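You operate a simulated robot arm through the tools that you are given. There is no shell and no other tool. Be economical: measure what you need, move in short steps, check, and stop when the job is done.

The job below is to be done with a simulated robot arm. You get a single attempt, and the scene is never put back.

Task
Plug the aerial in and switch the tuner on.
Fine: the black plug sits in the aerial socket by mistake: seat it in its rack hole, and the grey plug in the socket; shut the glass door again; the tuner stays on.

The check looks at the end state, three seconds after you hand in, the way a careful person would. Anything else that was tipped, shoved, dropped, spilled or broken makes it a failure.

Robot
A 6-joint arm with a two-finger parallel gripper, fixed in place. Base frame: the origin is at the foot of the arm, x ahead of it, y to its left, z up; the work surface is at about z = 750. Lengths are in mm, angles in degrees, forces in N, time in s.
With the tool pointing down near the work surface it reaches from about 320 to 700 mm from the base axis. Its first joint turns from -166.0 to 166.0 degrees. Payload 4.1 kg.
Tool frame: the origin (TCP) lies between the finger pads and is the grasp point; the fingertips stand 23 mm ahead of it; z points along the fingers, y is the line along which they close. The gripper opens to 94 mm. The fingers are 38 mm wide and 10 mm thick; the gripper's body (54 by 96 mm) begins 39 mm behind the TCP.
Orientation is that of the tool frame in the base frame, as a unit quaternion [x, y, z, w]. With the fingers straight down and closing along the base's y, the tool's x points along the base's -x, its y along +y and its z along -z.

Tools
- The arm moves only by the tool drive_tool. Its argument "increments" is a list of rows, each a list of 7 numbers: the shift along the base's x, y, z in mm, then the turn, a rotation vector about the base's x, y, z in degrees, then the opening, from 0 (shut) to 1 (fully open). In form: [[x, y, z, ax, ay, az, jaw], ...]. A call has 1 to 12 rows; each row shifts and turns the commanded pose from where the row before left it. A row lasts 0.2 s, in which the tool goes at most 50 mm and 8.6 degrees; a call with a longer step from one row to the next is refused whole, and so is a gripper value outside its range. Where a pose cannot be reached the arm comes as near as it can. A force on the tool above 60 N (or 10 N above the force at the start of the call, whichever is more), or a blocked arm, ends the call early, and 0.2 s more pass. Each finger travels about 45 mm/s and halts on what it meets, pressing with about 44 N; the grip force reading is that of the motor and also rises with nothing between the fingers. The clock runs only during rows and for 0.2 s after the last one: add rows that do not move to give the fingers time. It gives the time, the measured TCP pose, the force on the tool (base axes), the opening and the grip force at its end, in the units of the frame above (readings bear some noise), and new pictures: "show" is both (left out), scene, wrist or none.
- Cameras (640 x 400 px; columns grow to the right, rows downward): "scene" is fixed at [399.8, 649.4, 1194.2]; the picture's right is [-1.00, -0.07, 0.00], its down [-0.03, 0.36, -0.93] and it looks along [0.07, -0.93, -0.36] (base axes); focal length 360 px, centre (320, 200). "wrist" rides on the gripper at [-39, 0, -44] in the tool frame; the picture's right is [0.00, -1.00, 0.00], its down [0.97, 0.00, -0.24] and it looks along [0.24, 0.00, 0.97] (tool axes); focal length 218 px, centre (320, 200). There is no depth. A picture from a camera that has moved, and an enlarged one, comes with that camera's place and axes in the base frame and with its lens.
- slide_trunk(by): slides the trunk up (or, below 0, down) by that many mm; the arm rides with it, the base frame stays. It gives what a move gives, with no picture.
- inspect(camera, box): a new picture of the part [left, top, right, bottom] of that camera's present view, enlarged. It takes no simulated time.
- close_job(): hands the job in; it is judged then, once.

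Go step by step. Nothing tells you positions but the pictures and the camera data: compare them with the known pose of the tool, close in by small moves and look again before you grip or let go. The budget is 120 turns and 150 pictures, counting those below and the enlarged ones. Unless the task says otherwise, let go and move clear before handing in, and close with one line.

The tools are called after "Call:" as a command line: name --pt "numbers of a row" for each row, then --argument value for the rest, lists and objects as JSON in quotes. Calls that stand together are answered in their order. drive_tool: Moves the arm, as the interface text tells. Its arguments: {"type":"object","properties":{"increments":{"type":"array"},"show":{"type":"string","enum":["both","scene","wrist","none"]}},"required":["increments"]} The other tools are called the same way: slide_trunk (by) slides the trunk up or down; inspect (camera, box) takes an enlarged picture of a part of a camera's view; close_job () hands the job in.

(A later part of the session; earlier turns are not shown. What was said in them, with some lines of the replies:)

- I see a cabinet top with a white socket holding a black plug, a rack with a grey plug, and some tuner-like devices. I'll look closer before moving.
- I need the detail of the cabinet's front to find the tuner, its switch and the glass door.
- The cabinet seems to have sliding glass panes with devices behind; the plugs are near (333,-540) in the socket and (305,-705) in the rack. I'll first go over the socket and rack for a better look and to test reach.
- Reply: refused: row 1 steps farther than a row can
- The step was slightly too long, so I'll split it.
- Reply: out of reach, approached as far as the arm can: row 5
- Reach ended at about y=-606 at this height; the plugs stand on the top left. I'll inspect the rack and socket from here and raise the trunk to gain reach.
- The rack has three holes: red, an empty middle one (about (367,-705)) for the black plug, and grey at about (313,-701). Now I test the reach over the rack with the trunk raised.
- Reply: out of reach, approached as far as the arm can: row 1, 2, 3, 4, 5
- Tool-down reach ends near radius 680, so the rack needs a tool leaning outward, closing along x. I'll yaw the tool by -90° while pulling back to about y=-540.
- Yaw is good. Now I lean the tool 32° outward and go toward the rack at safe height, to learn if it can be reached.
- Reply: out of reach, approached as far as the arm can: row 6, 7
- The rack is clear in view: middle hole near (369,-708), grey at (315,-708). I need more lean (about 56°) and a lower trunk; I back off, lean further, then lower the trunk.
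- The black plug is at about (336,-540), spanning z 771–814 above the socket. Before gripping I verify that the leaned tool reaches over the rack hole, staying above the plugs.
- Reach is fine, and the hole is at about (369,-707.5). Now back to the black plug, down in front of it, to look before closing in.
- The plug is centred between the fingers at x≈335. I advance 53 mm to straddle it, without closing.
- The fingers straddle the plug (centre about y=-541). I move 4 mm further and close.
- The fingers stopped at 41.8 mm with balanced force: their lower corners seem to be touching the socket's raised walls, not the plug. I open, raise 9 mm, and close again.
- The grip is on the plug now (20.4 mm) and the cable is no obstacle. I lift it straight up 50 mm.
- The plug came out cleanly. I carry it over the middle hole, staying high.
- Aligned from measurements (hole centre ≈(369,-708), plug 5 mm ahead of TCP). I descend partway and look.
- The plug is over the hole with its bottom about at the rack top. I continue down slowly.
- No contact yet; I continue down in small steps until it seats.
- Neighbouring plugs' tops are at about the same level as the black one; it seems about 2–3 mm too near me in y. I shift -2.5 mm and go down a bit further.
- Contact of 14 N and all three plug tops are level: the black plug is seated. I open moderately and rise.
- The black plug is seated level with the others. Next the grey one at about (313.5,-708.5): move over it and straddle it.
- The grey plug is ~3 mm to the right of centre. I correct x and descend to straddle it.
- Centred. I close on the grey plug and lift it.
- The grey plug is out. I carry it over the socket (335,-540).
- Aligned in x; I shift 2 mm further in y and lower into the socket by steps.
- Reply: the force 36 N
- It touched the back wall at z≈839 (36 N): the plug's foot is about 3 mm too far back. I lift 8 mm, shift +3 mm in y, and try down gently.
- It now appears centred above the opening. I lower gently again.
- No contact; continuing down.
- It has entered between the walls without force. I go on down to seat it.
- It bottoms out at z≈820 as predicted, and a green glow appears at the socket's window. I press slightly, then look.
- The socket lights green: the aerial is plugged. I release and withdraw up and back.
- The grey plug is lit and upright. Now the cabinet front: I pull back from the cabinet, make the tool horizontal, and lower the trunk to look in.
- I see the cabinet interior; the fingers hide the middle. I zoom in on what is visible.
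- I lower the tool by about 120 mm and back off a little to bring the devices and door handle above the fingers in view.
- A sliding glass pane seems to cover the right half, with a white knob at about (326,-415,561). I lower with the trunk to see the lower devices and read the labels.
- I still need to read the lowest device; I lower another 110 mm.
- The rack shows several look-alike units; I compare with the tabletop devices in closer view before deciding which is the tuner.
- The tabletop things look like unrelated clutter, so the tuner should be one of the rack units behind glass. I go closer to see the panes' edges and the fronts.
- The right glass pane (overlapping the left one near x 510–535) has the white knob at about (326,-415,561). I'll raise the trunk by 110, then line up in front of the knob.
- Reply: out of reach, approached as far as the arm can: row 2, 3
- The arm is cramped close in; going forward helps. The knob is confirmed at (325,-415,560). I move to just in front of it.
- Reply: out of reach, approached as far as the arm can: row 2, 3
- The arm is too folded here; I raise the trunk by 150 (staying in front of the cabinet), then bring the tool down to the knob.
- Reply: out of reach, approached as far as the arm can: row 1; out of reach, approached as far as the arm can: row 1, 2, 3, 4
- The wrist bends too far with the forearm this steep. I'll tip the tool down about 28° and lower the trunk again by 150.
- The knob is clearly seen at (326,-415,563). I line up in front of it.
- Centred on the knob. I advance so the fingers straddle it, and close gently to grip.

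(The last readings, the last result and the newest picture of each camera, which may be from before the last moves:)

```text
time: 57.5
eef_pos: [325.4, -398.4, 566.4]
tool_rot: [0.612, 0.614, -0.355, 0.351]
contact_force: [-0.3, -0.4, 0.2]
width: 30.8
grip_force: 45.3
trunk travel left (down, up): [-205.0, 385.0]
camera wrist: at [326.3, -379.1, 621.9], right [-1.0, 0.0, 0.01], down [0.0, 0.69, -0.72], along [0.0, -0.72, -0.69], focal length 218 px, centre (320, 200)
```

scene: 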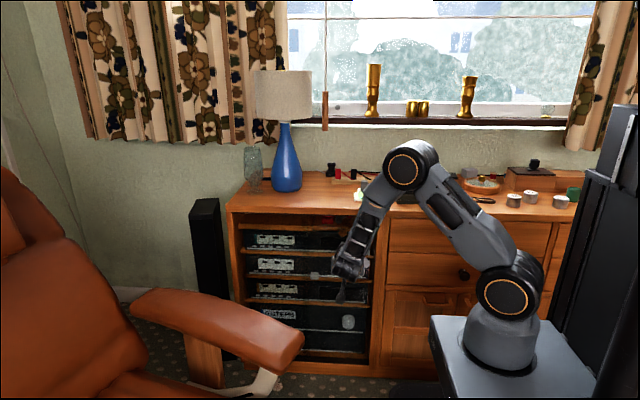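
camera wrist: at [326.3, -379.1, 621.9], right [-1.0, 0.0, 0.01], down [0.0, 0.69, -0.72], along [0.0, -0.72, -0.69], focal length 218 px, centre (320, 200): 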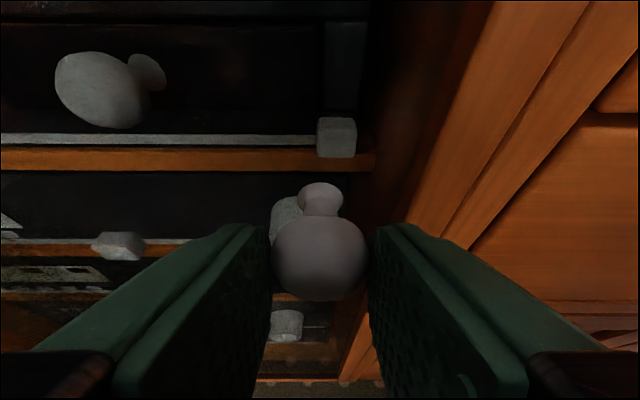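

The ball is gripped. I try sliding it 24 mm to +x and watch the force.

Call:
drive_tool --pt "4 0 0 0 0 0 0.2" --pt "8 0 0 0 0 0 0.2" --pt "12 0 0 0 0 0 0.2" --pt "0 0 0 0 0 0 0.2"

```text
time: 58.5
eef_pos: [350.9, -398.0, 566.3]
tool_rot: [0.612, 0.614, -0.354, 0.351]
contact_force: [-0.1, -1.7, -0.6]
width: 30.6
grip_force: 45.5
trunk travel left (down, up): [-205.0, 385.0]
camera wrist: at [350.7, -379.0, 621.9], right [-1.0, 0.0, 0.01], down [0.0, 0.69, -0.72], along [0.0, -0.72, -0.69], focal length 218 px, centre (320, 200)
```

scene: 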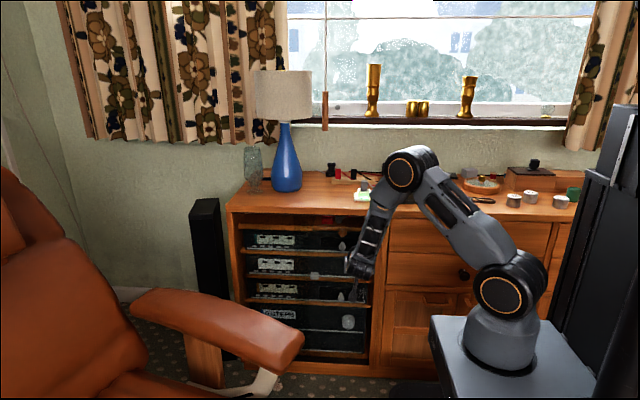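
wrist: 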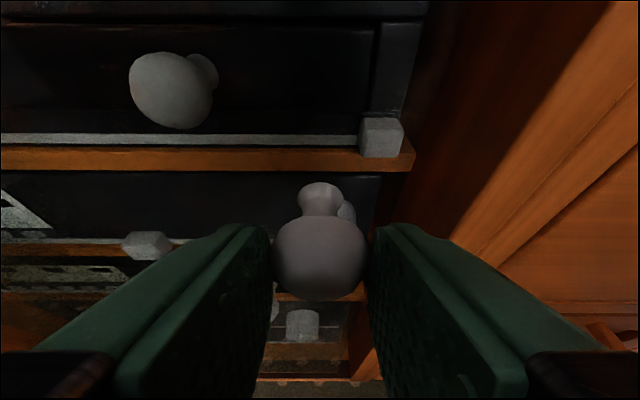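

The pane slides freely. I continue to slide it open to about x=515.

Call:
drive_tool --pt "20 0 0 0 0 0 0.2" --pt "25 0 0 0 0 0 0.2" --pt "25 0 0 0 0 0 0.2" --pt "25 0 0 0 0 0 0.2" --pt "25 0 0 0 0 0 0.2" --pt "20 0 0 0 0 0 0.2" --pt "10 0 0 0 0 0 0.2" --pt "10 0 0 0 0 0 0.2" --pt "0 0 0 0 0 0 0.2"

```text
time: 60.5
eef_pos: [509.0, -398.8, 565.5]
tool_rot: [0.612, 0.614, -0.354, 0.351]
contact_force: [1.0, 2.0, 5.7]
width: 30.3
grip_force: 45.2
trunk travel left (down, up): [-205.0, 385.0]
camera wrist: at [510.3, -378.6, 622.0], right [-1.0, 0.0, 0.0], down [0.0, 0.69, -0.72], along [0.0, -0.72, -0.69], focal length 218 px, centre (320, 200)
```

scene: 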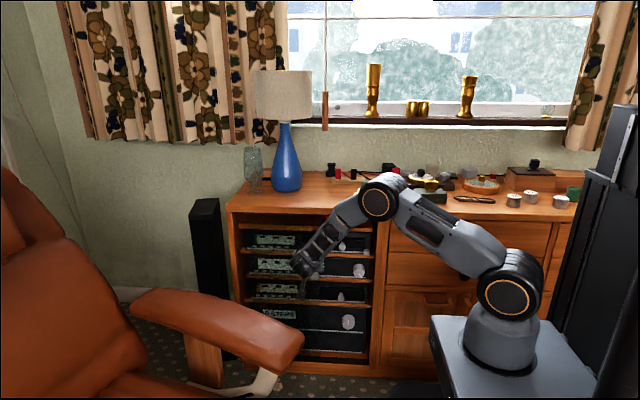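
wrist: 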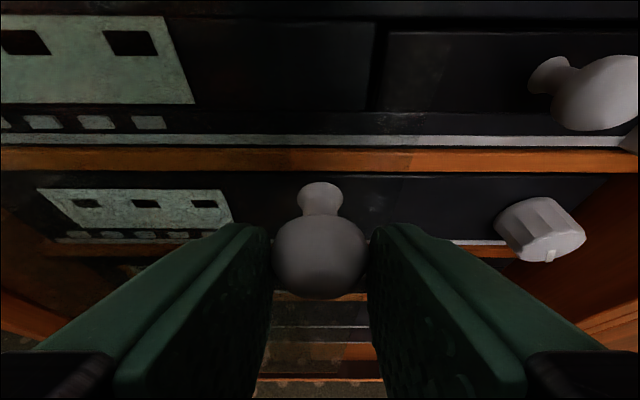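

The pane is open by ~185 mm. I release the knob, back off and look at the uncovered units.

Call:
drive_tool --pt "0 0 0 0 0 0 0.5" --pt "0 0 0 0 0 0 0.5" --pt "0 25 14 0 0 0 0.5" --pt "0 25 14 0 0 0 0.5" --pt "-40 15 0 0 0 0 0.5" --pt "-40 0 0 0 0 0 0.5" --pt "-20 0 0 0 0 0 0.5"

Call:
inspect --camera "wrist" --box '[200, 0, 500, 240]'

Call:
inspect --camera "scene" --box '[300, 205, 390, 265]'

```text
time: 62.1
eef_pos: [409.3, -334.0, 593.8]
tool_rot: [0.612, 0.613, -0.355, 0.351]
contact_force: [0.6, 0.5, 0.0]
width: 47.1
grip_force: 0.1
trunk travel left (down, up): [-205.0, 385.0]
camera wrist: at [409.6, -314.3, 649.6], right [-1.0, 0.0, 0.0], down [0.0, 0.69, -0.72], along [0.0, -0.72, -0.69], focal length 218 px, centre (320, 200)
```

scene: 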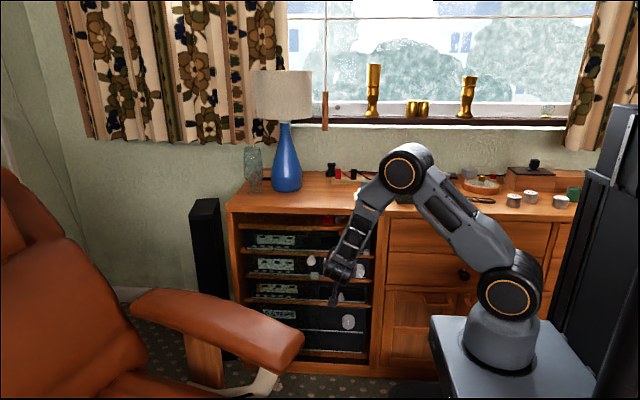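
wrist: 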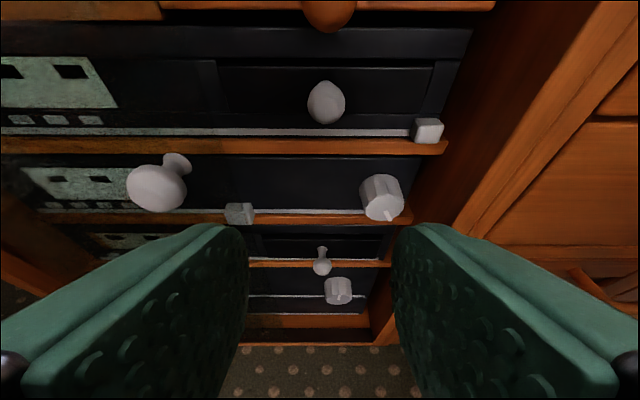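

```text
1.67 times, centred on (350, 120) of wrist
camera zoom: at [409.6, -314.3, 649.6], right [-1.0, 0.0, 0.0], down [0.0, 0.69, -0.72], along [0.0, -0.72, -0.69], focal length 364 px, centre (270, 333)
```

zoom: 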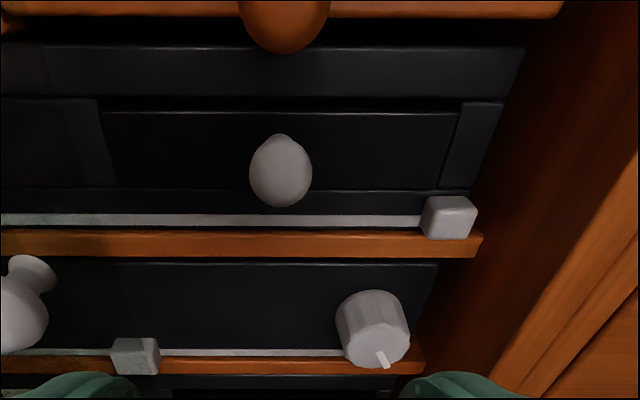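

```text
6.67 times, centred on (345, 235) of scene
camera zoom: at [399.8, 649.4, 1194.2], right [-1.0, -0.07, 0.0], down [-0.03, 0.36, -0.93], along [0.07, -0.93, -0.36], focal length 2397 px, centre (153, -33)
```

zoom: 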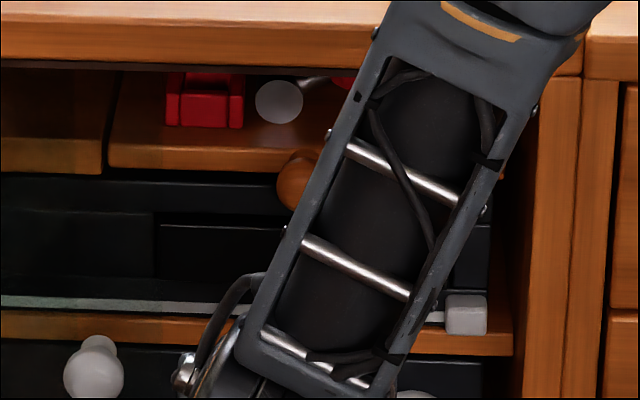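

The right half is open: unit 1 has a drawer and a cube button, unit 2 a pointer knob and another cube. I zoom in for any markings.

Call:
inspect --camera "wrist" --box '[350, 90, 460, 230]'

Call:
inspect --camera "wrist" --box '[0, 40, 250, 230]'

Call:
inspect --camera "wrist" --box '[240, 220, 400, 350]'

Call:
inspect --camera "scene" --box '[240, 225, 330, 335]'

```text
2.86 times, centred on (405, 160) of wrist
camera zoom: at [409.6, -314.3, 649.6], right [-1.0, 0.0, 0.0], down [0.0, 0.69, -0.72], along [0.0, -0.72, -0.69], focal length 624 px, centre (77, 314)
```

zoom: 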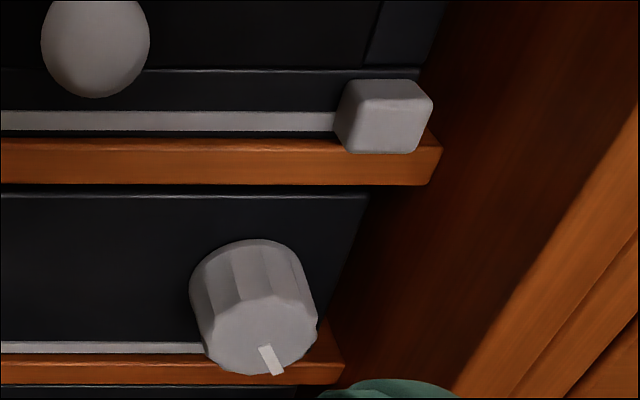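

```text
2.11 times, centred on (125, 135) of wrist
camera zoom: at [409.6, -314.3, 649.6], right [-1.0, 0.0, 0.0], down [0.0, 0.69, -0.72], along [0.0, -0.72, -0.69], focal length 460 px, centre (730, 337)
```

zoom: 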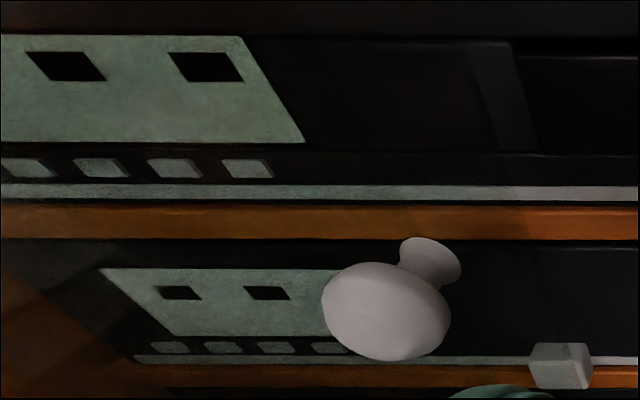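

```text
3.08 times, centred on (320, 285) of wrist
camera zoom: at [409.6, -314.3, 649.6], right [-1.0, 0.0, 0.0], down [0.0, 0.69, -0.72], along [0.0, -0.72, -0.69], focal length 672 px, centre (320, -62)
```

zoom: 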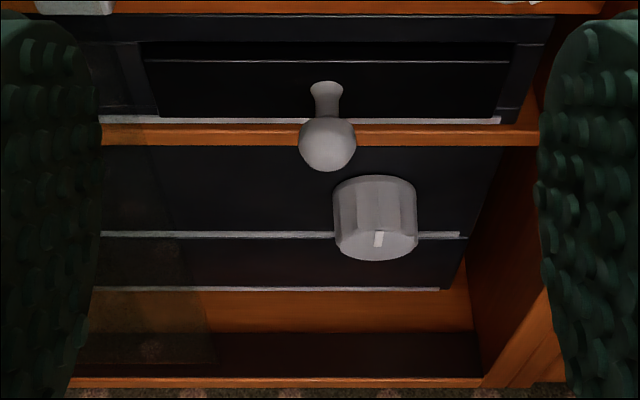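

```text
3.64 times, centred on (285, 280) of scene
camera zoom: at [399.8, 649.4, 1194.2], right [-1.0, -0.07, 0.0], down [-0.03, 0.36, -0.93], along [0.07, -0.93, -0.36], focal length 1308 px, centre (447, -91)
```

zoom: 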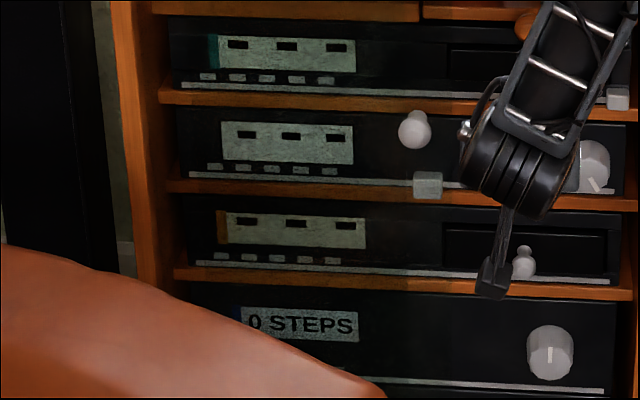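

Unit 2 (no drawer, pointer knob, unlit) looks like the tuner, with cube B at about (505,-485,456) as its likely button; B is still behind the pane. I return to the pane's knob to open it fully.

Call:
drive_tool --pt "40 0 0 0 0 0 0.5" --pt "40 0 0 0 0 0 0.5" --pt "20 -15 0 0 0 0 0.5" --pt "0 -25 -14 0 0 0 0.5" --pt "0 -25 -14 0 0 0 0.5" --pt "0 0 0 0 0 0 0.2" --pt "0 0 0 0 0 0 0.2" --pt "0 0 0 0 0 0 0.2" --show "none"

Call:
drive_tool --pt "10 0 0 0 0 0 0.2" --pt "15 0 0 0 0 0 0.2" --pt "10 0 0 0 0 0 0.2" --pt "10 0 0 0 0 0 0.2" --pt "0 0 0 0 0 0 0.2"

```text
time: 63.9
eef_pos: [508.7, -397.7, 567.1]
tool_rot: [0.612, 0.614, -0.355, 0.351]
contact_force: [1.3, -2.7, -0.7]
width: 30.6
grip_force: 45.3
trunk travel left (down, up): [-205.0, 385.0]
```

```text
time: 65.1
eef_pos: [554.1, -397.8, 565.8]
tool_rot: [0.612, 0.614, -0.354, 0.352]
contact_force: [-0.6, -3.4, 0.2]
width: 30.8
grip_force: 45.5
trunk travel left (down, up): [-205.0, 385.0]
camera wrist: at [555.2, -379.3, 621.9], right [-1.0, 0.0, 0.01], down [0.0, 0.69, -0.72], along [0.0, -0.72, -0.69], focal length 218 px, centre (320, 200)
```

scene: 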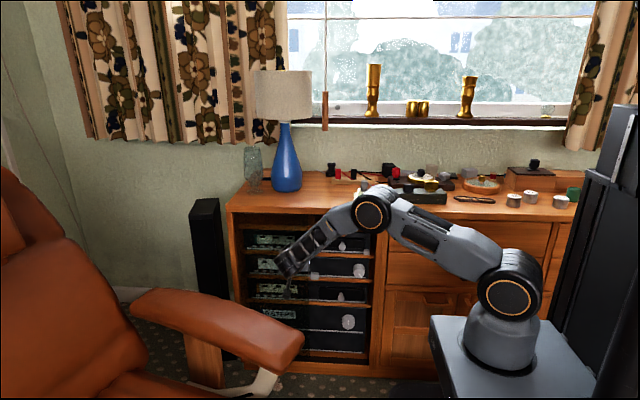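
wrist: 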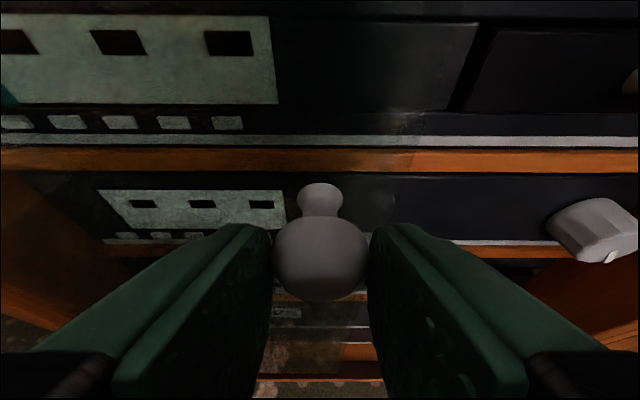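

The pane still slides freely; its edge is now at x≈519. I push 15 mm more, then release and look at button B.

Call:
drive_tool --pt "6 0 0 0 0 0 0.2" --pt "6 0 0 0 0 0 0.2" --pt "0 0 0 0 0 0 0.2" --show "none"

Call:
drive_tool --pt "0 0 0 0 0 0 0.5" --pt "0 0 0 0 0 0 0.5" --pt "0 25 14 0 0 0 0.5" --pt "0 25 14 0 0 0 0.3" --pt "-40 0 -10 0 0 0 0" --pt "-30 0 -10 0 0 0 0"

Call:
inspect --camera "wrist" --box '[200, 60, 440, 260]'

```text
time: 65.8
eef_pos: [557.4, -398.8, 565.9]
tool_rot: [0.617, 0.608, -0.363, 0.344]
contact_force: [-29.4, 9.4, 18.1]
width: 31.0
grip_force: 44.9
trunk travel left (down, up): [-205.0, 385.0]
stopped in row 3: the force on the tool passed its limit (the readings are from after the stop); the commanded pose is now the measured one
```

```text
time: 67.2
eef_pos: [490.4, -349.5, 570.9]
tool_rot: [0.615, 0.611, -0.36, 0.345]
contact_force: [-0.5, 0.5, 0.5]
width: 0.0
grip_force: 24.7
trunk travel left (down, up): [-205.0, 385.0]
camera wrist: at [491.9, -329.4, 627.2], right [-1.0, 0.02, 0.02], down [0.0, 0.7, -0.72], along [-0.02, -0.72, -0.7], focal length 218 px, centre (320, 200)
```

scene: 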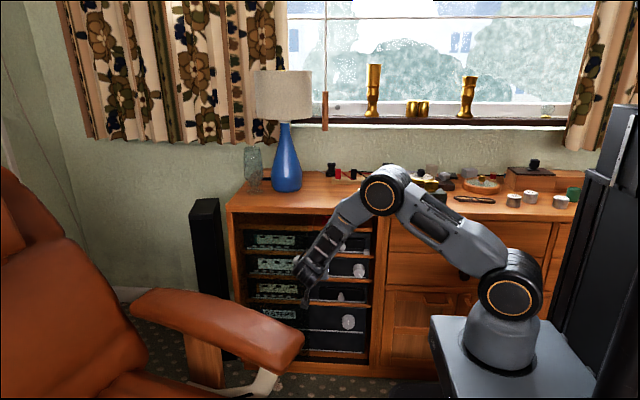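
wrist: 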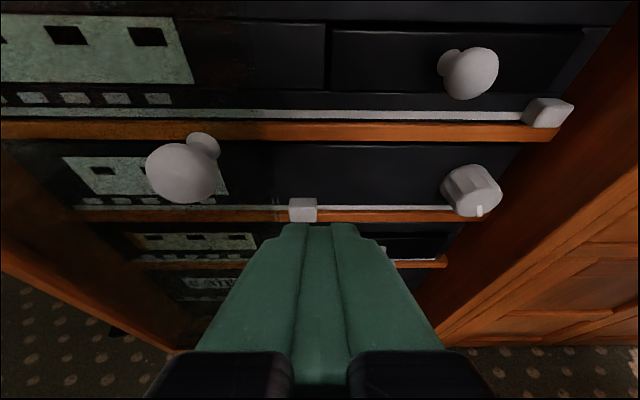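

```text
2.00 times, centred on (320, 160) of wrist
camera zoom: at [491.9, -329.4, 627.2], right [-1.0, 0.02, 0.02], down [0.0, 0.7, -0.72], along [-0.02, -0.72, -0.7], focal length 436 px, centre (320, 280)
```

zoom: 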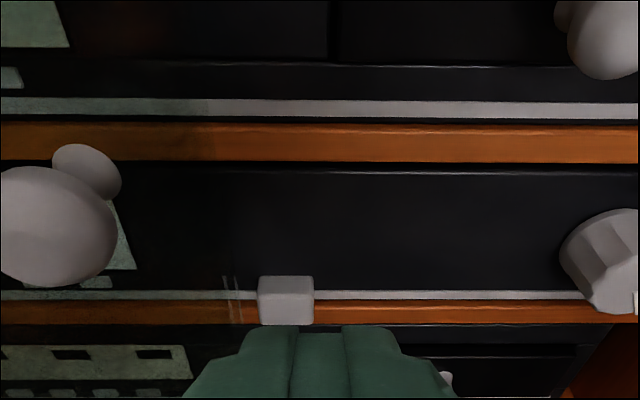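

Fully open now, and button B is uncovered. I'll press it with one opened finger (the +x one) with the tool horizontal, so the gripper body keeps clear of the panes; first I line up and look.

Call:
drive_tool --pt "-6 10 -25 -7 -1.1 1.1 0.64" --pt "-6 5 -25 -7 0 0 0.64" --pt "-6 0 -25 -7 0 0 0.64" --pt "-4 0 -25 -7 0 0 0.64" --pt "0 -20 -5 0 0 0 0.64" --pt "0 0 0 0 0 0 0.64"

```text
time: 68.6
eef_pos: [469.5, -352.1, 466.2]
tool_rot: [0.509, 0.51, -0.488, 0.492]
contact_force: [-0.8, 0.9, -0.9]
width: 60.2
grip_force: 0.0
trunk travel left (down, up): [-205.0, 385.0]
camera wrist: at [469.0, -310.1, 506.4], right [-1.0, 0.0, 0.0], down [0.0, 0.28, -0.96], along [0.0, -0.96, -0.28], focal length 218 px, centre (320, 200)
```

scene: 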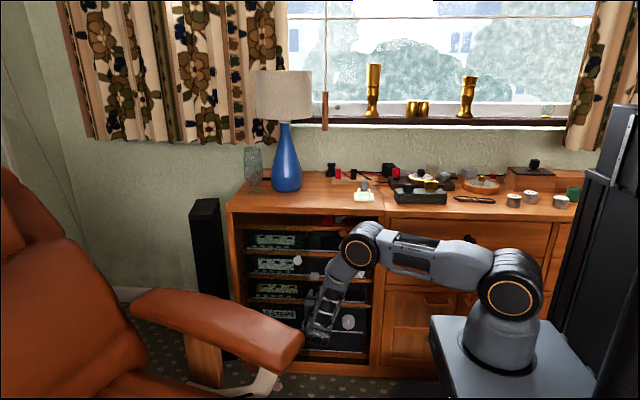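
wrist: 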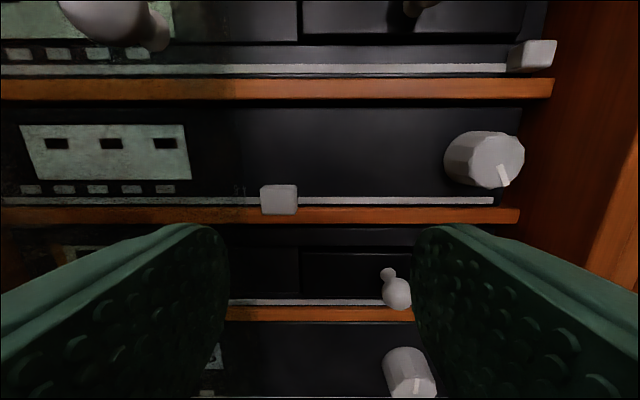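

Button B is confirmed at (503,-485,456), with the left finger in line at x≈504.6. I advance to just in front of it.

Call:
drive_tool --pt "-1 -30 0 0 0 0 0.64" --pt "0 -30 0 0 0 0 0.64" --pt "0 -30 0 0 0 0 0.64" --pt "0 -8 0 0 0 0 0.64" --pt "0 0 0 0 0 0 0.64"

Call:
inspect --camera "scene" --box '[240, 220, 380, 330]'

```text
time: 69.8
eef_pos: [468.0, -450.7, 465.8]
tool_rot: [0.509, 0.51, -0.489, 0.492]
contact_force: [0.2, -1.2, -0.7]
width: 60.3
grip_force: 0.2
trunk travel left (down, up): [-205.0, 385.0]
camera wrist: at [467.9, -408.1, 506.5], right [-1.0, 0.0, 0.0], down [0.0, 0.28, -0.96], along [0.0, -0.96, -0.28], focal length 218 px, centre (320, 200)
```

scene: 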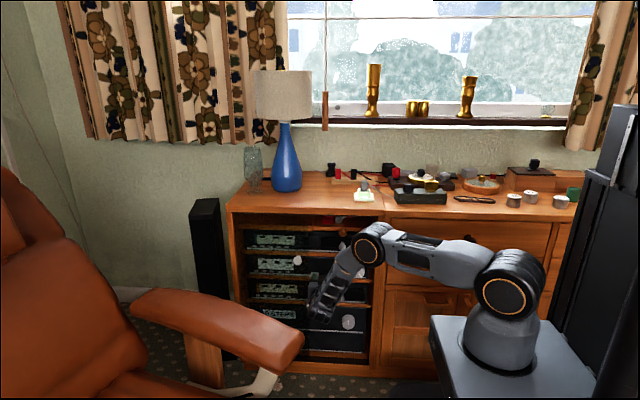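
wrist: 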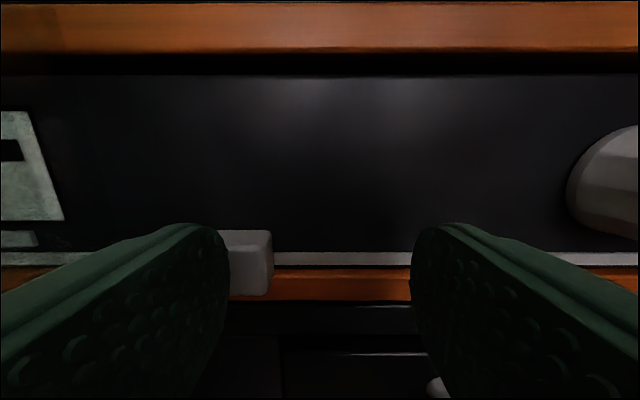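

```text
3.64 times, centred on (310, 275) of scene
camera zoom: at [399.8, 649.4, 1194.2], right [-1.0, -0.07, 0.0], down [-0.03, 0.36, -0.93], along [0.07, -0.93, -0.36], focal length 1308 px, centre (356, -73)
```

zoom: 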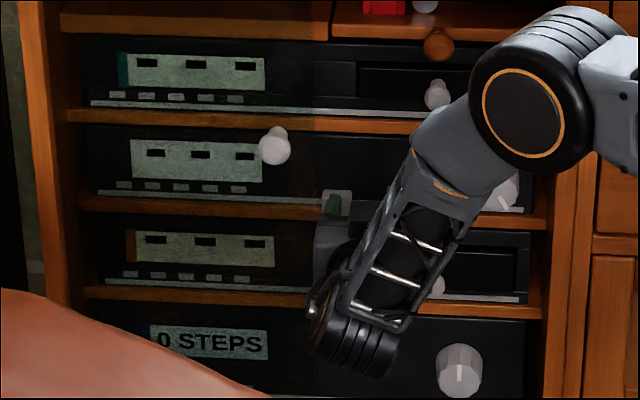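

The finger stands in front of B. I press in small steps, watching the force.

Call:
drive_tool --pt "-3 -5 0 0 0 0 0.64" --pt "0 -4 0 0 0 0 0.64" --pt "0 -3 0 0 0 0 0.64" --pt "0 -2 0 0 0 0 0.64" --show "scene"

Call:
inspect --camera "scene" --box '[240, 220, 380, 330]'

```text
time: 70.8
eef_pos: [464.7, -465.6, 466.2]
tool_rot: [0.508, 0.511, -0.489, 0.492]
contact_force: [-0.4, 3.2, -0.4]
width: 59.9
grip_force: 0.0
trunk travel left (down, up): [-205.0, 385.0]
```

scene: 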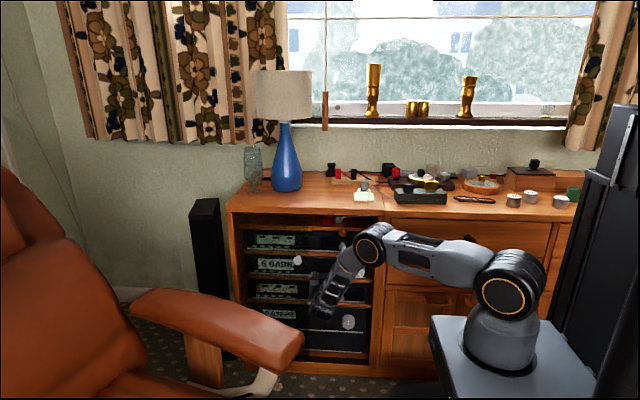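

```text
3.64 times, centred on (310, 275) of scene
camera zoom: at [399.8, 649.4, 1194.2], right [-1.0, -0.07, 0.0], down [-0.03, 0.36, -0.93], along [0.07, -0.93, -0.36], focal length 1308 px, centre (356, -73)
```

zoom: 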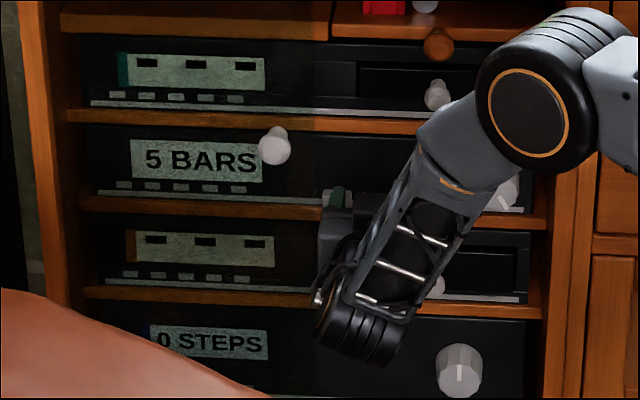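

Unit 2 lit up with "5 BARS" — the tuner is on with full signal. I withdraw straight back and check it stays on.

Call:
drive_tool --pt "0 15 0 0 0 0 0.64" --pt "0 35 0 0 0 0 0.64" --pt "0 40 0 0 0 0 0.64" --pt "0 30 0 0 0 0 0.5"

Call:
inspect --camera "scene" --box '[240, 220, 380, 330]'

```text
time: 71.8
eef_pos: [464.7, -344.7, 465.7]
tool_rot: [0.508, 0.51, -0.488, 0.493]
contact_force: [0.0, -0.4, -0.3]
width: 47.1
grip_force: 0.0
trunk travel left (down, up): [-205.0, 385.0]
camera wrist: at [464.3, -300.7, 506.1], right [-1.0, 0.0, 0.0], down [0.0, 0.28, -0.96], along [0.0, -0.96, -0.28], focal length 218 px, centre (320, 200)
```

scene: 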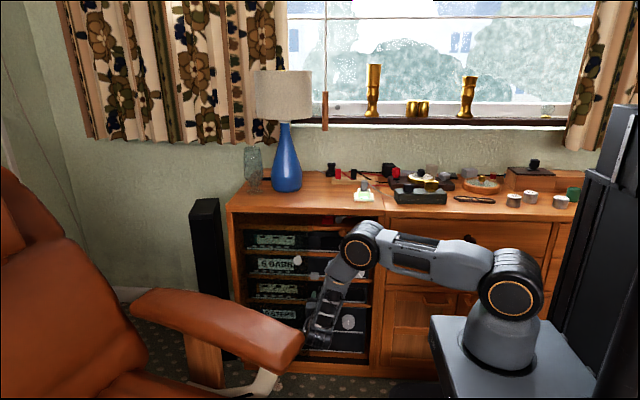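
wrist: 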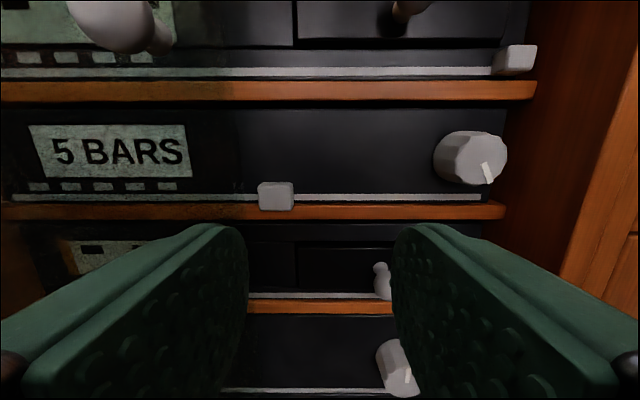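

```text
3.64 times, centred on (310, 275) of scene
camera zoom: at [399.8, 649.4, 1194.2], right [-1.0, -0.07, 0.0], down [-0.03, 0.36, -0.93], along [0.07, -0.93, -0.36], focal length 1308 px, centre (356, -73)
```

zoom: 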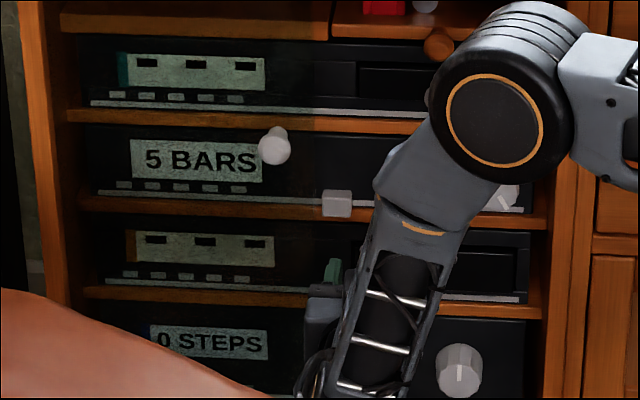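

The tuner stays on. Now to shut the pane: tip the tool back down 28° and line up with the knob near (557,-415,563).

Call:
drive_tool --pt "20 0 32 7 0 0 0.5" --pt "20 0 32 7 0 0 0.5" --pt "22 0 32 7 0 0 0.5" --pt "30 0 32 7 0 0 0.5" --pt "0 -3 0 0 0 0 0.5" --show "wrist"

```text
time: 73.0
eef_pos: [557.7, -348.6, 593.6]
tool_rot: [0.613, 0.613, -0.351, 0.354]
contact_force: [0.6, -0.2, -0.3]
width: 47.1
grip_force: 0.1
trunk travel left (down, up): [-205.0, 385.0]
camera wrist: at [557.3, -329.1, 649.8], right [-1.0, 0.0, 0.0], down [0.0, 0.7, -0.72], along [0.01, -0.72, -0.7], focal length 218 px, centre (320, 200)
```

wrist: 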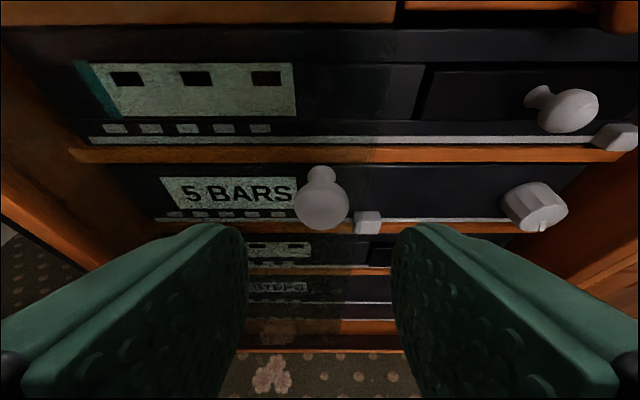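

The knob is centred. I advance, grip it, and slide the pane back most of the way.

Call:
drive_tool --pt "0 -25 -14 0 0 0 0.5" --pt "0 -25 -14 0 0 0 0.5" --pt "0 0 0 0 0 0 0.2" --pt "0 0 0 0 0 0 0.2" --pt "0 0 0 0 0 0 0.2" --show "wrist"

Call:
drive_tool --pt "-10 0 0 0 0 0 0.2" --pt "-20 0 0 0 0 0 0.2" --pt "-25 0 0 0 0 0 0.2" --pt "-25 0 0 0 0 0 0.2" --pt "-25 0 0 0 0 0 0.2" --pt "-25 0 0 0 0 0 0.2" --pt "-25 0 0 0 0 0 0.2" --pt "-25 0 0 0 0 0 0.2" --pt "-20 0 0 0 0 0 0.2" --pt "-15 0 0 0 0 0 0.2" --pt "0 0 0 0 0 0 0.2" --show "wrist"

```text
time: 74.2
eef_pos: [556.3, -398.1, 565.4]
tool_rot: [0.614, 0.613, -0.351, 0.354]
contact_force: [-0.5, 0.1, 0.7]
width: 31.1
grip_force: 45.1
trunk travel left (down, up): [-205.0, 385.0]
camera wrist: at [556.7, -379.4, 621.0], right [-1.0, 0.0, 0.0], down [0.0, 0.7, -0.72], along [0.0, -0.72, -0.7], focal length 218 px, centre (320, 200)
```

wrist: 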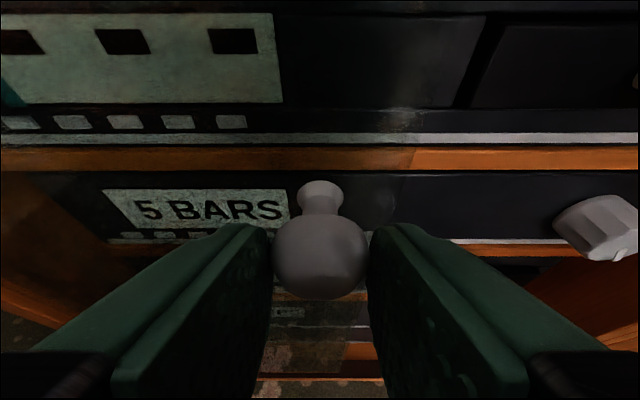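

```text
time: 76.6
eef_pos: [342.2, -399.1, 565.5]
tool_rot: [0.613, 0.613, -0.351, 0.353]
contact_force: [-1.2, 8.2, -7.1]
width: 30.6
grip_force: 44.8
trunk travel left (down, up): [-205.0, 385.0]
camera wrist: at [341.7, -378.8, 621.4], right [-1.0, 0.0, 0.0], down [0.0, 0.7, -0.72], along [0.0, -0.72, -0.7], focal length 218 px, centre (320, 200)
```

wrist: 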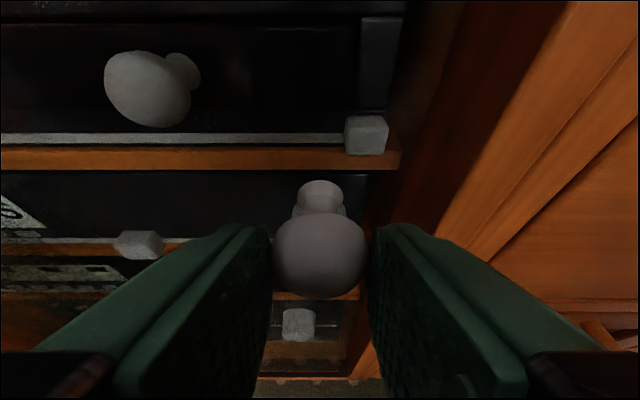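

Nearly shut (x=342). I close the rest until it meets its stop near 325.

Call:
drive_tool --pt "-8 0 0 0 0 0 0.2" --pt "-5 0 0 0 0 0 0.2" --pt "-3 0 0 0 0 0 0.2" --pt "-2 0 0 0 0 0 0.2" --pt "0 0 0 0 0 0 0.2" --show "wrist"

```text
time: 77.8
eef_pos: [324.5, -397.2, 567.1]
tool_rot: [0.612, 0.614, -0.351, 0.355]
contact_force: [4.7, 12.8, -9.4]
width: 30.8
grip_force: 45.0
trunk travel left (down, up): [-205.0, 385.0]
camera wrist: at [324.6, -378.7, 621.4], right [-1.0, 0.0, 0.0], down [0.0, 0.7, -0.72], along [0.01, -0.72, -0.7], focal length 218 px, centre (320, 200)
```

wrist: 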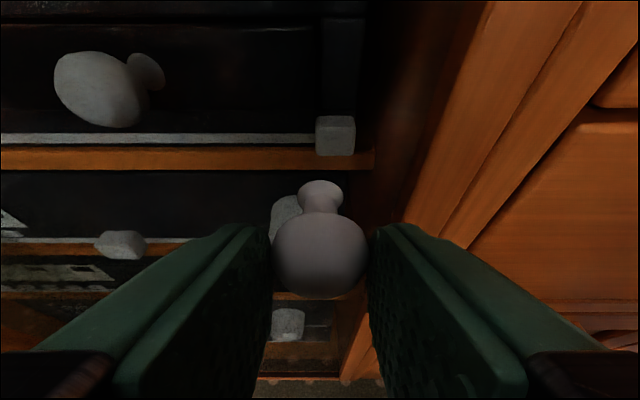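

It is against its stop at the original place. I release and back away.

Call:
drive_tool --pt "0 0 0 0 0 0 0.5" --pt "0 0 0 0 0 0 0.5" --pt "0 20 11 0 0 0 0.5" --pt "0 25 14 0 0 0 0.5" --pt "30 20 20 0 0 0 0.5" --pt "40 0 20 0 0 0 0.5"

Call:
slide_trunk --by 260

Call:
drive_tool --pt "0 0 0 0 0 0 0.5"

Call:
inspect --camera "scene" --box '[235, 210, 385, 310]'

Call:
inspect --camera "scene" --box '[320, 150, 440, 215]'

```text
time: 79.2
eef_pos: [393.4, -332.8, 631.3]
tool_rot: [0.613, 0.613, -0.352, 0.353]
contact_force: [-0.1, 0.0, 0.1]
width: 47.1
grip_force: 0.1
trunk travel left (down, up): [-205.0, 385.0]
camera wrist: at [393.6, -313.9, 687.7], right [-1.0, 0.0, 0.0], down [0.0, 0.7, -0.72], along [0.0, -0.72, -0.7], focal length 218 px, centre (320, 200)
```

scene: 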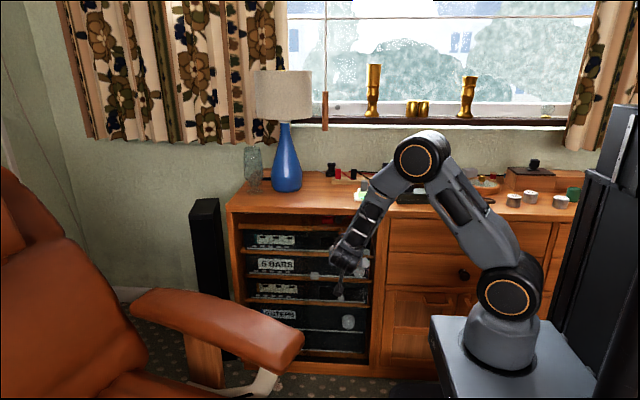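
wrist: 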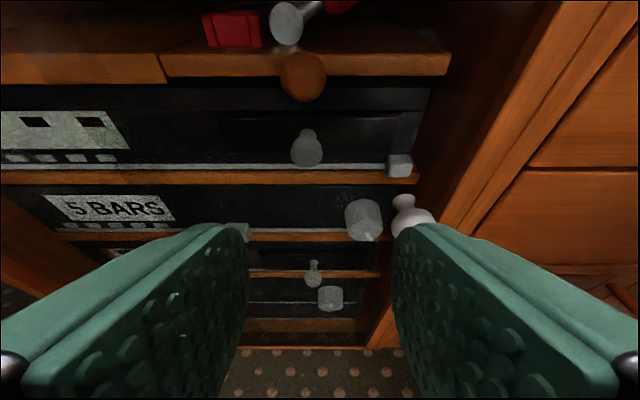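

```text
time: 81.8
eef_pos: [393.5, -333.4, 892.3]
tool_rot: [0.614, 0.612, -0.352, 0.353]
contact_force: [0.2, 0.0, -0.5]
width: 46.6
grip_force: 0.0
trunk travel left (down, up): [-465.0, 125.0]
```

```text
time: 82.2
eef_pos: [394.3, -332.5, 891.6]
tool_rot: [0.612, 0.613, -0.351, 0.355]
contact_force: [-0.5, 0.2, 0.7]
width: 47.1
grip_force: 0.1
trunk travel left (down, up): [-465.0, 125.0]
camera wrist: at [393.3, -314.1, 947.4], right [-1.0, 0.0, 0.0], down [0.0, 0.7, -0.72], along [0.0, -0.72, -0.7], focal length 218 px, centre (320, 200)
```

scene: 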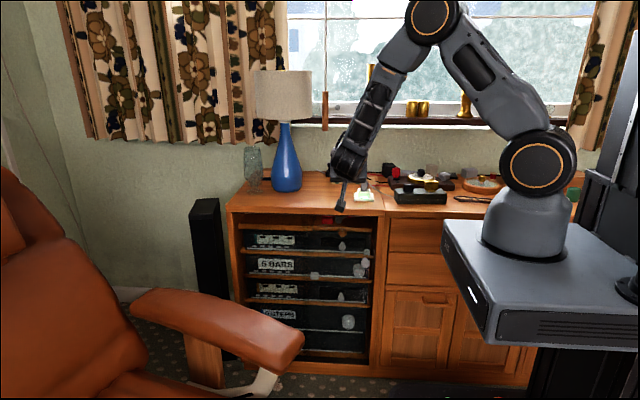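
wrist: 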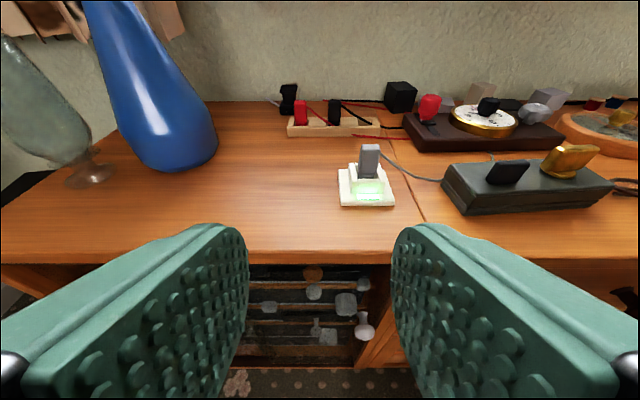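

```text
4.00 times, centred on (310, 260) of scene
camera zoom: at [399.8, 649.4, 1194.2], right [-1.0, -0.07, 0.0], down [-0.03, 0.36, -0.93], along [0.07, -0.93, -0.36], focal length 1438 px, centre (360, -40)
```

zoom: 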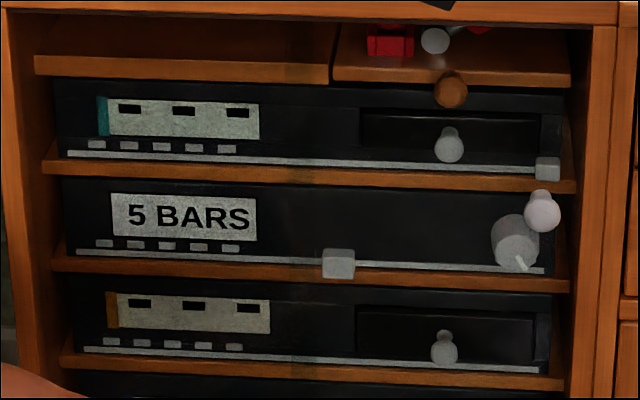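

```text
5.33 times, centred on (380, 182) of scene
camera zoom: at [399.8, 649.4, 1194.2], right [-1.0, -0.07, 0.0], down [-0.03, 0.36, -0.93], along [0.07, -0.93, -0.36], focal length 1918 px, centre (0, 293)
```

zoom: 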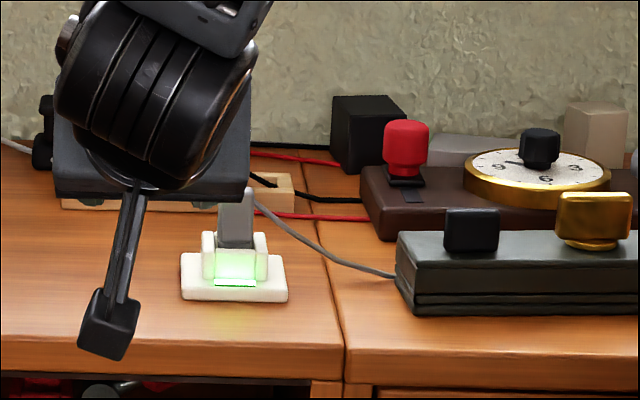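

Everything matches: socket lit, tuner showing "5 BARS", door knob back at its original place. One last look at the black plug in the rack.

Call:
inspect --camera "wrist" --box '[270, 70, 410, 215]'

```text
2.76 times, centred on (340, 142) of wrist
camera zoom: at [393.3, -314.1, 947.4], right [-1.0, 0.0, 0.0], down [0.0, 0.7, -0.72], along [0.0, -0.72, -0.7], focal length 602 px, centre (265, 359)
```

zoom: 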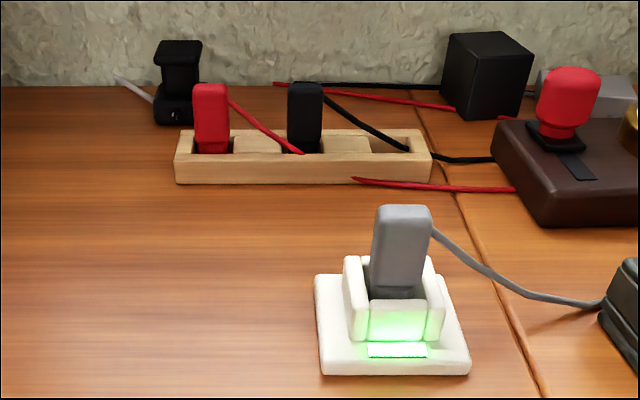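

Both plugs are seated upright, the arm is clear, and the job is ready to hand in.

Call:
close_job

```text
The job is handed in.
```

The job is handed in: the grey plug is in the aerial socket, which now shows green. The black plug is in the rack's middle hole, the tuner is on and reads "5 BARS", and the glass door is shut.
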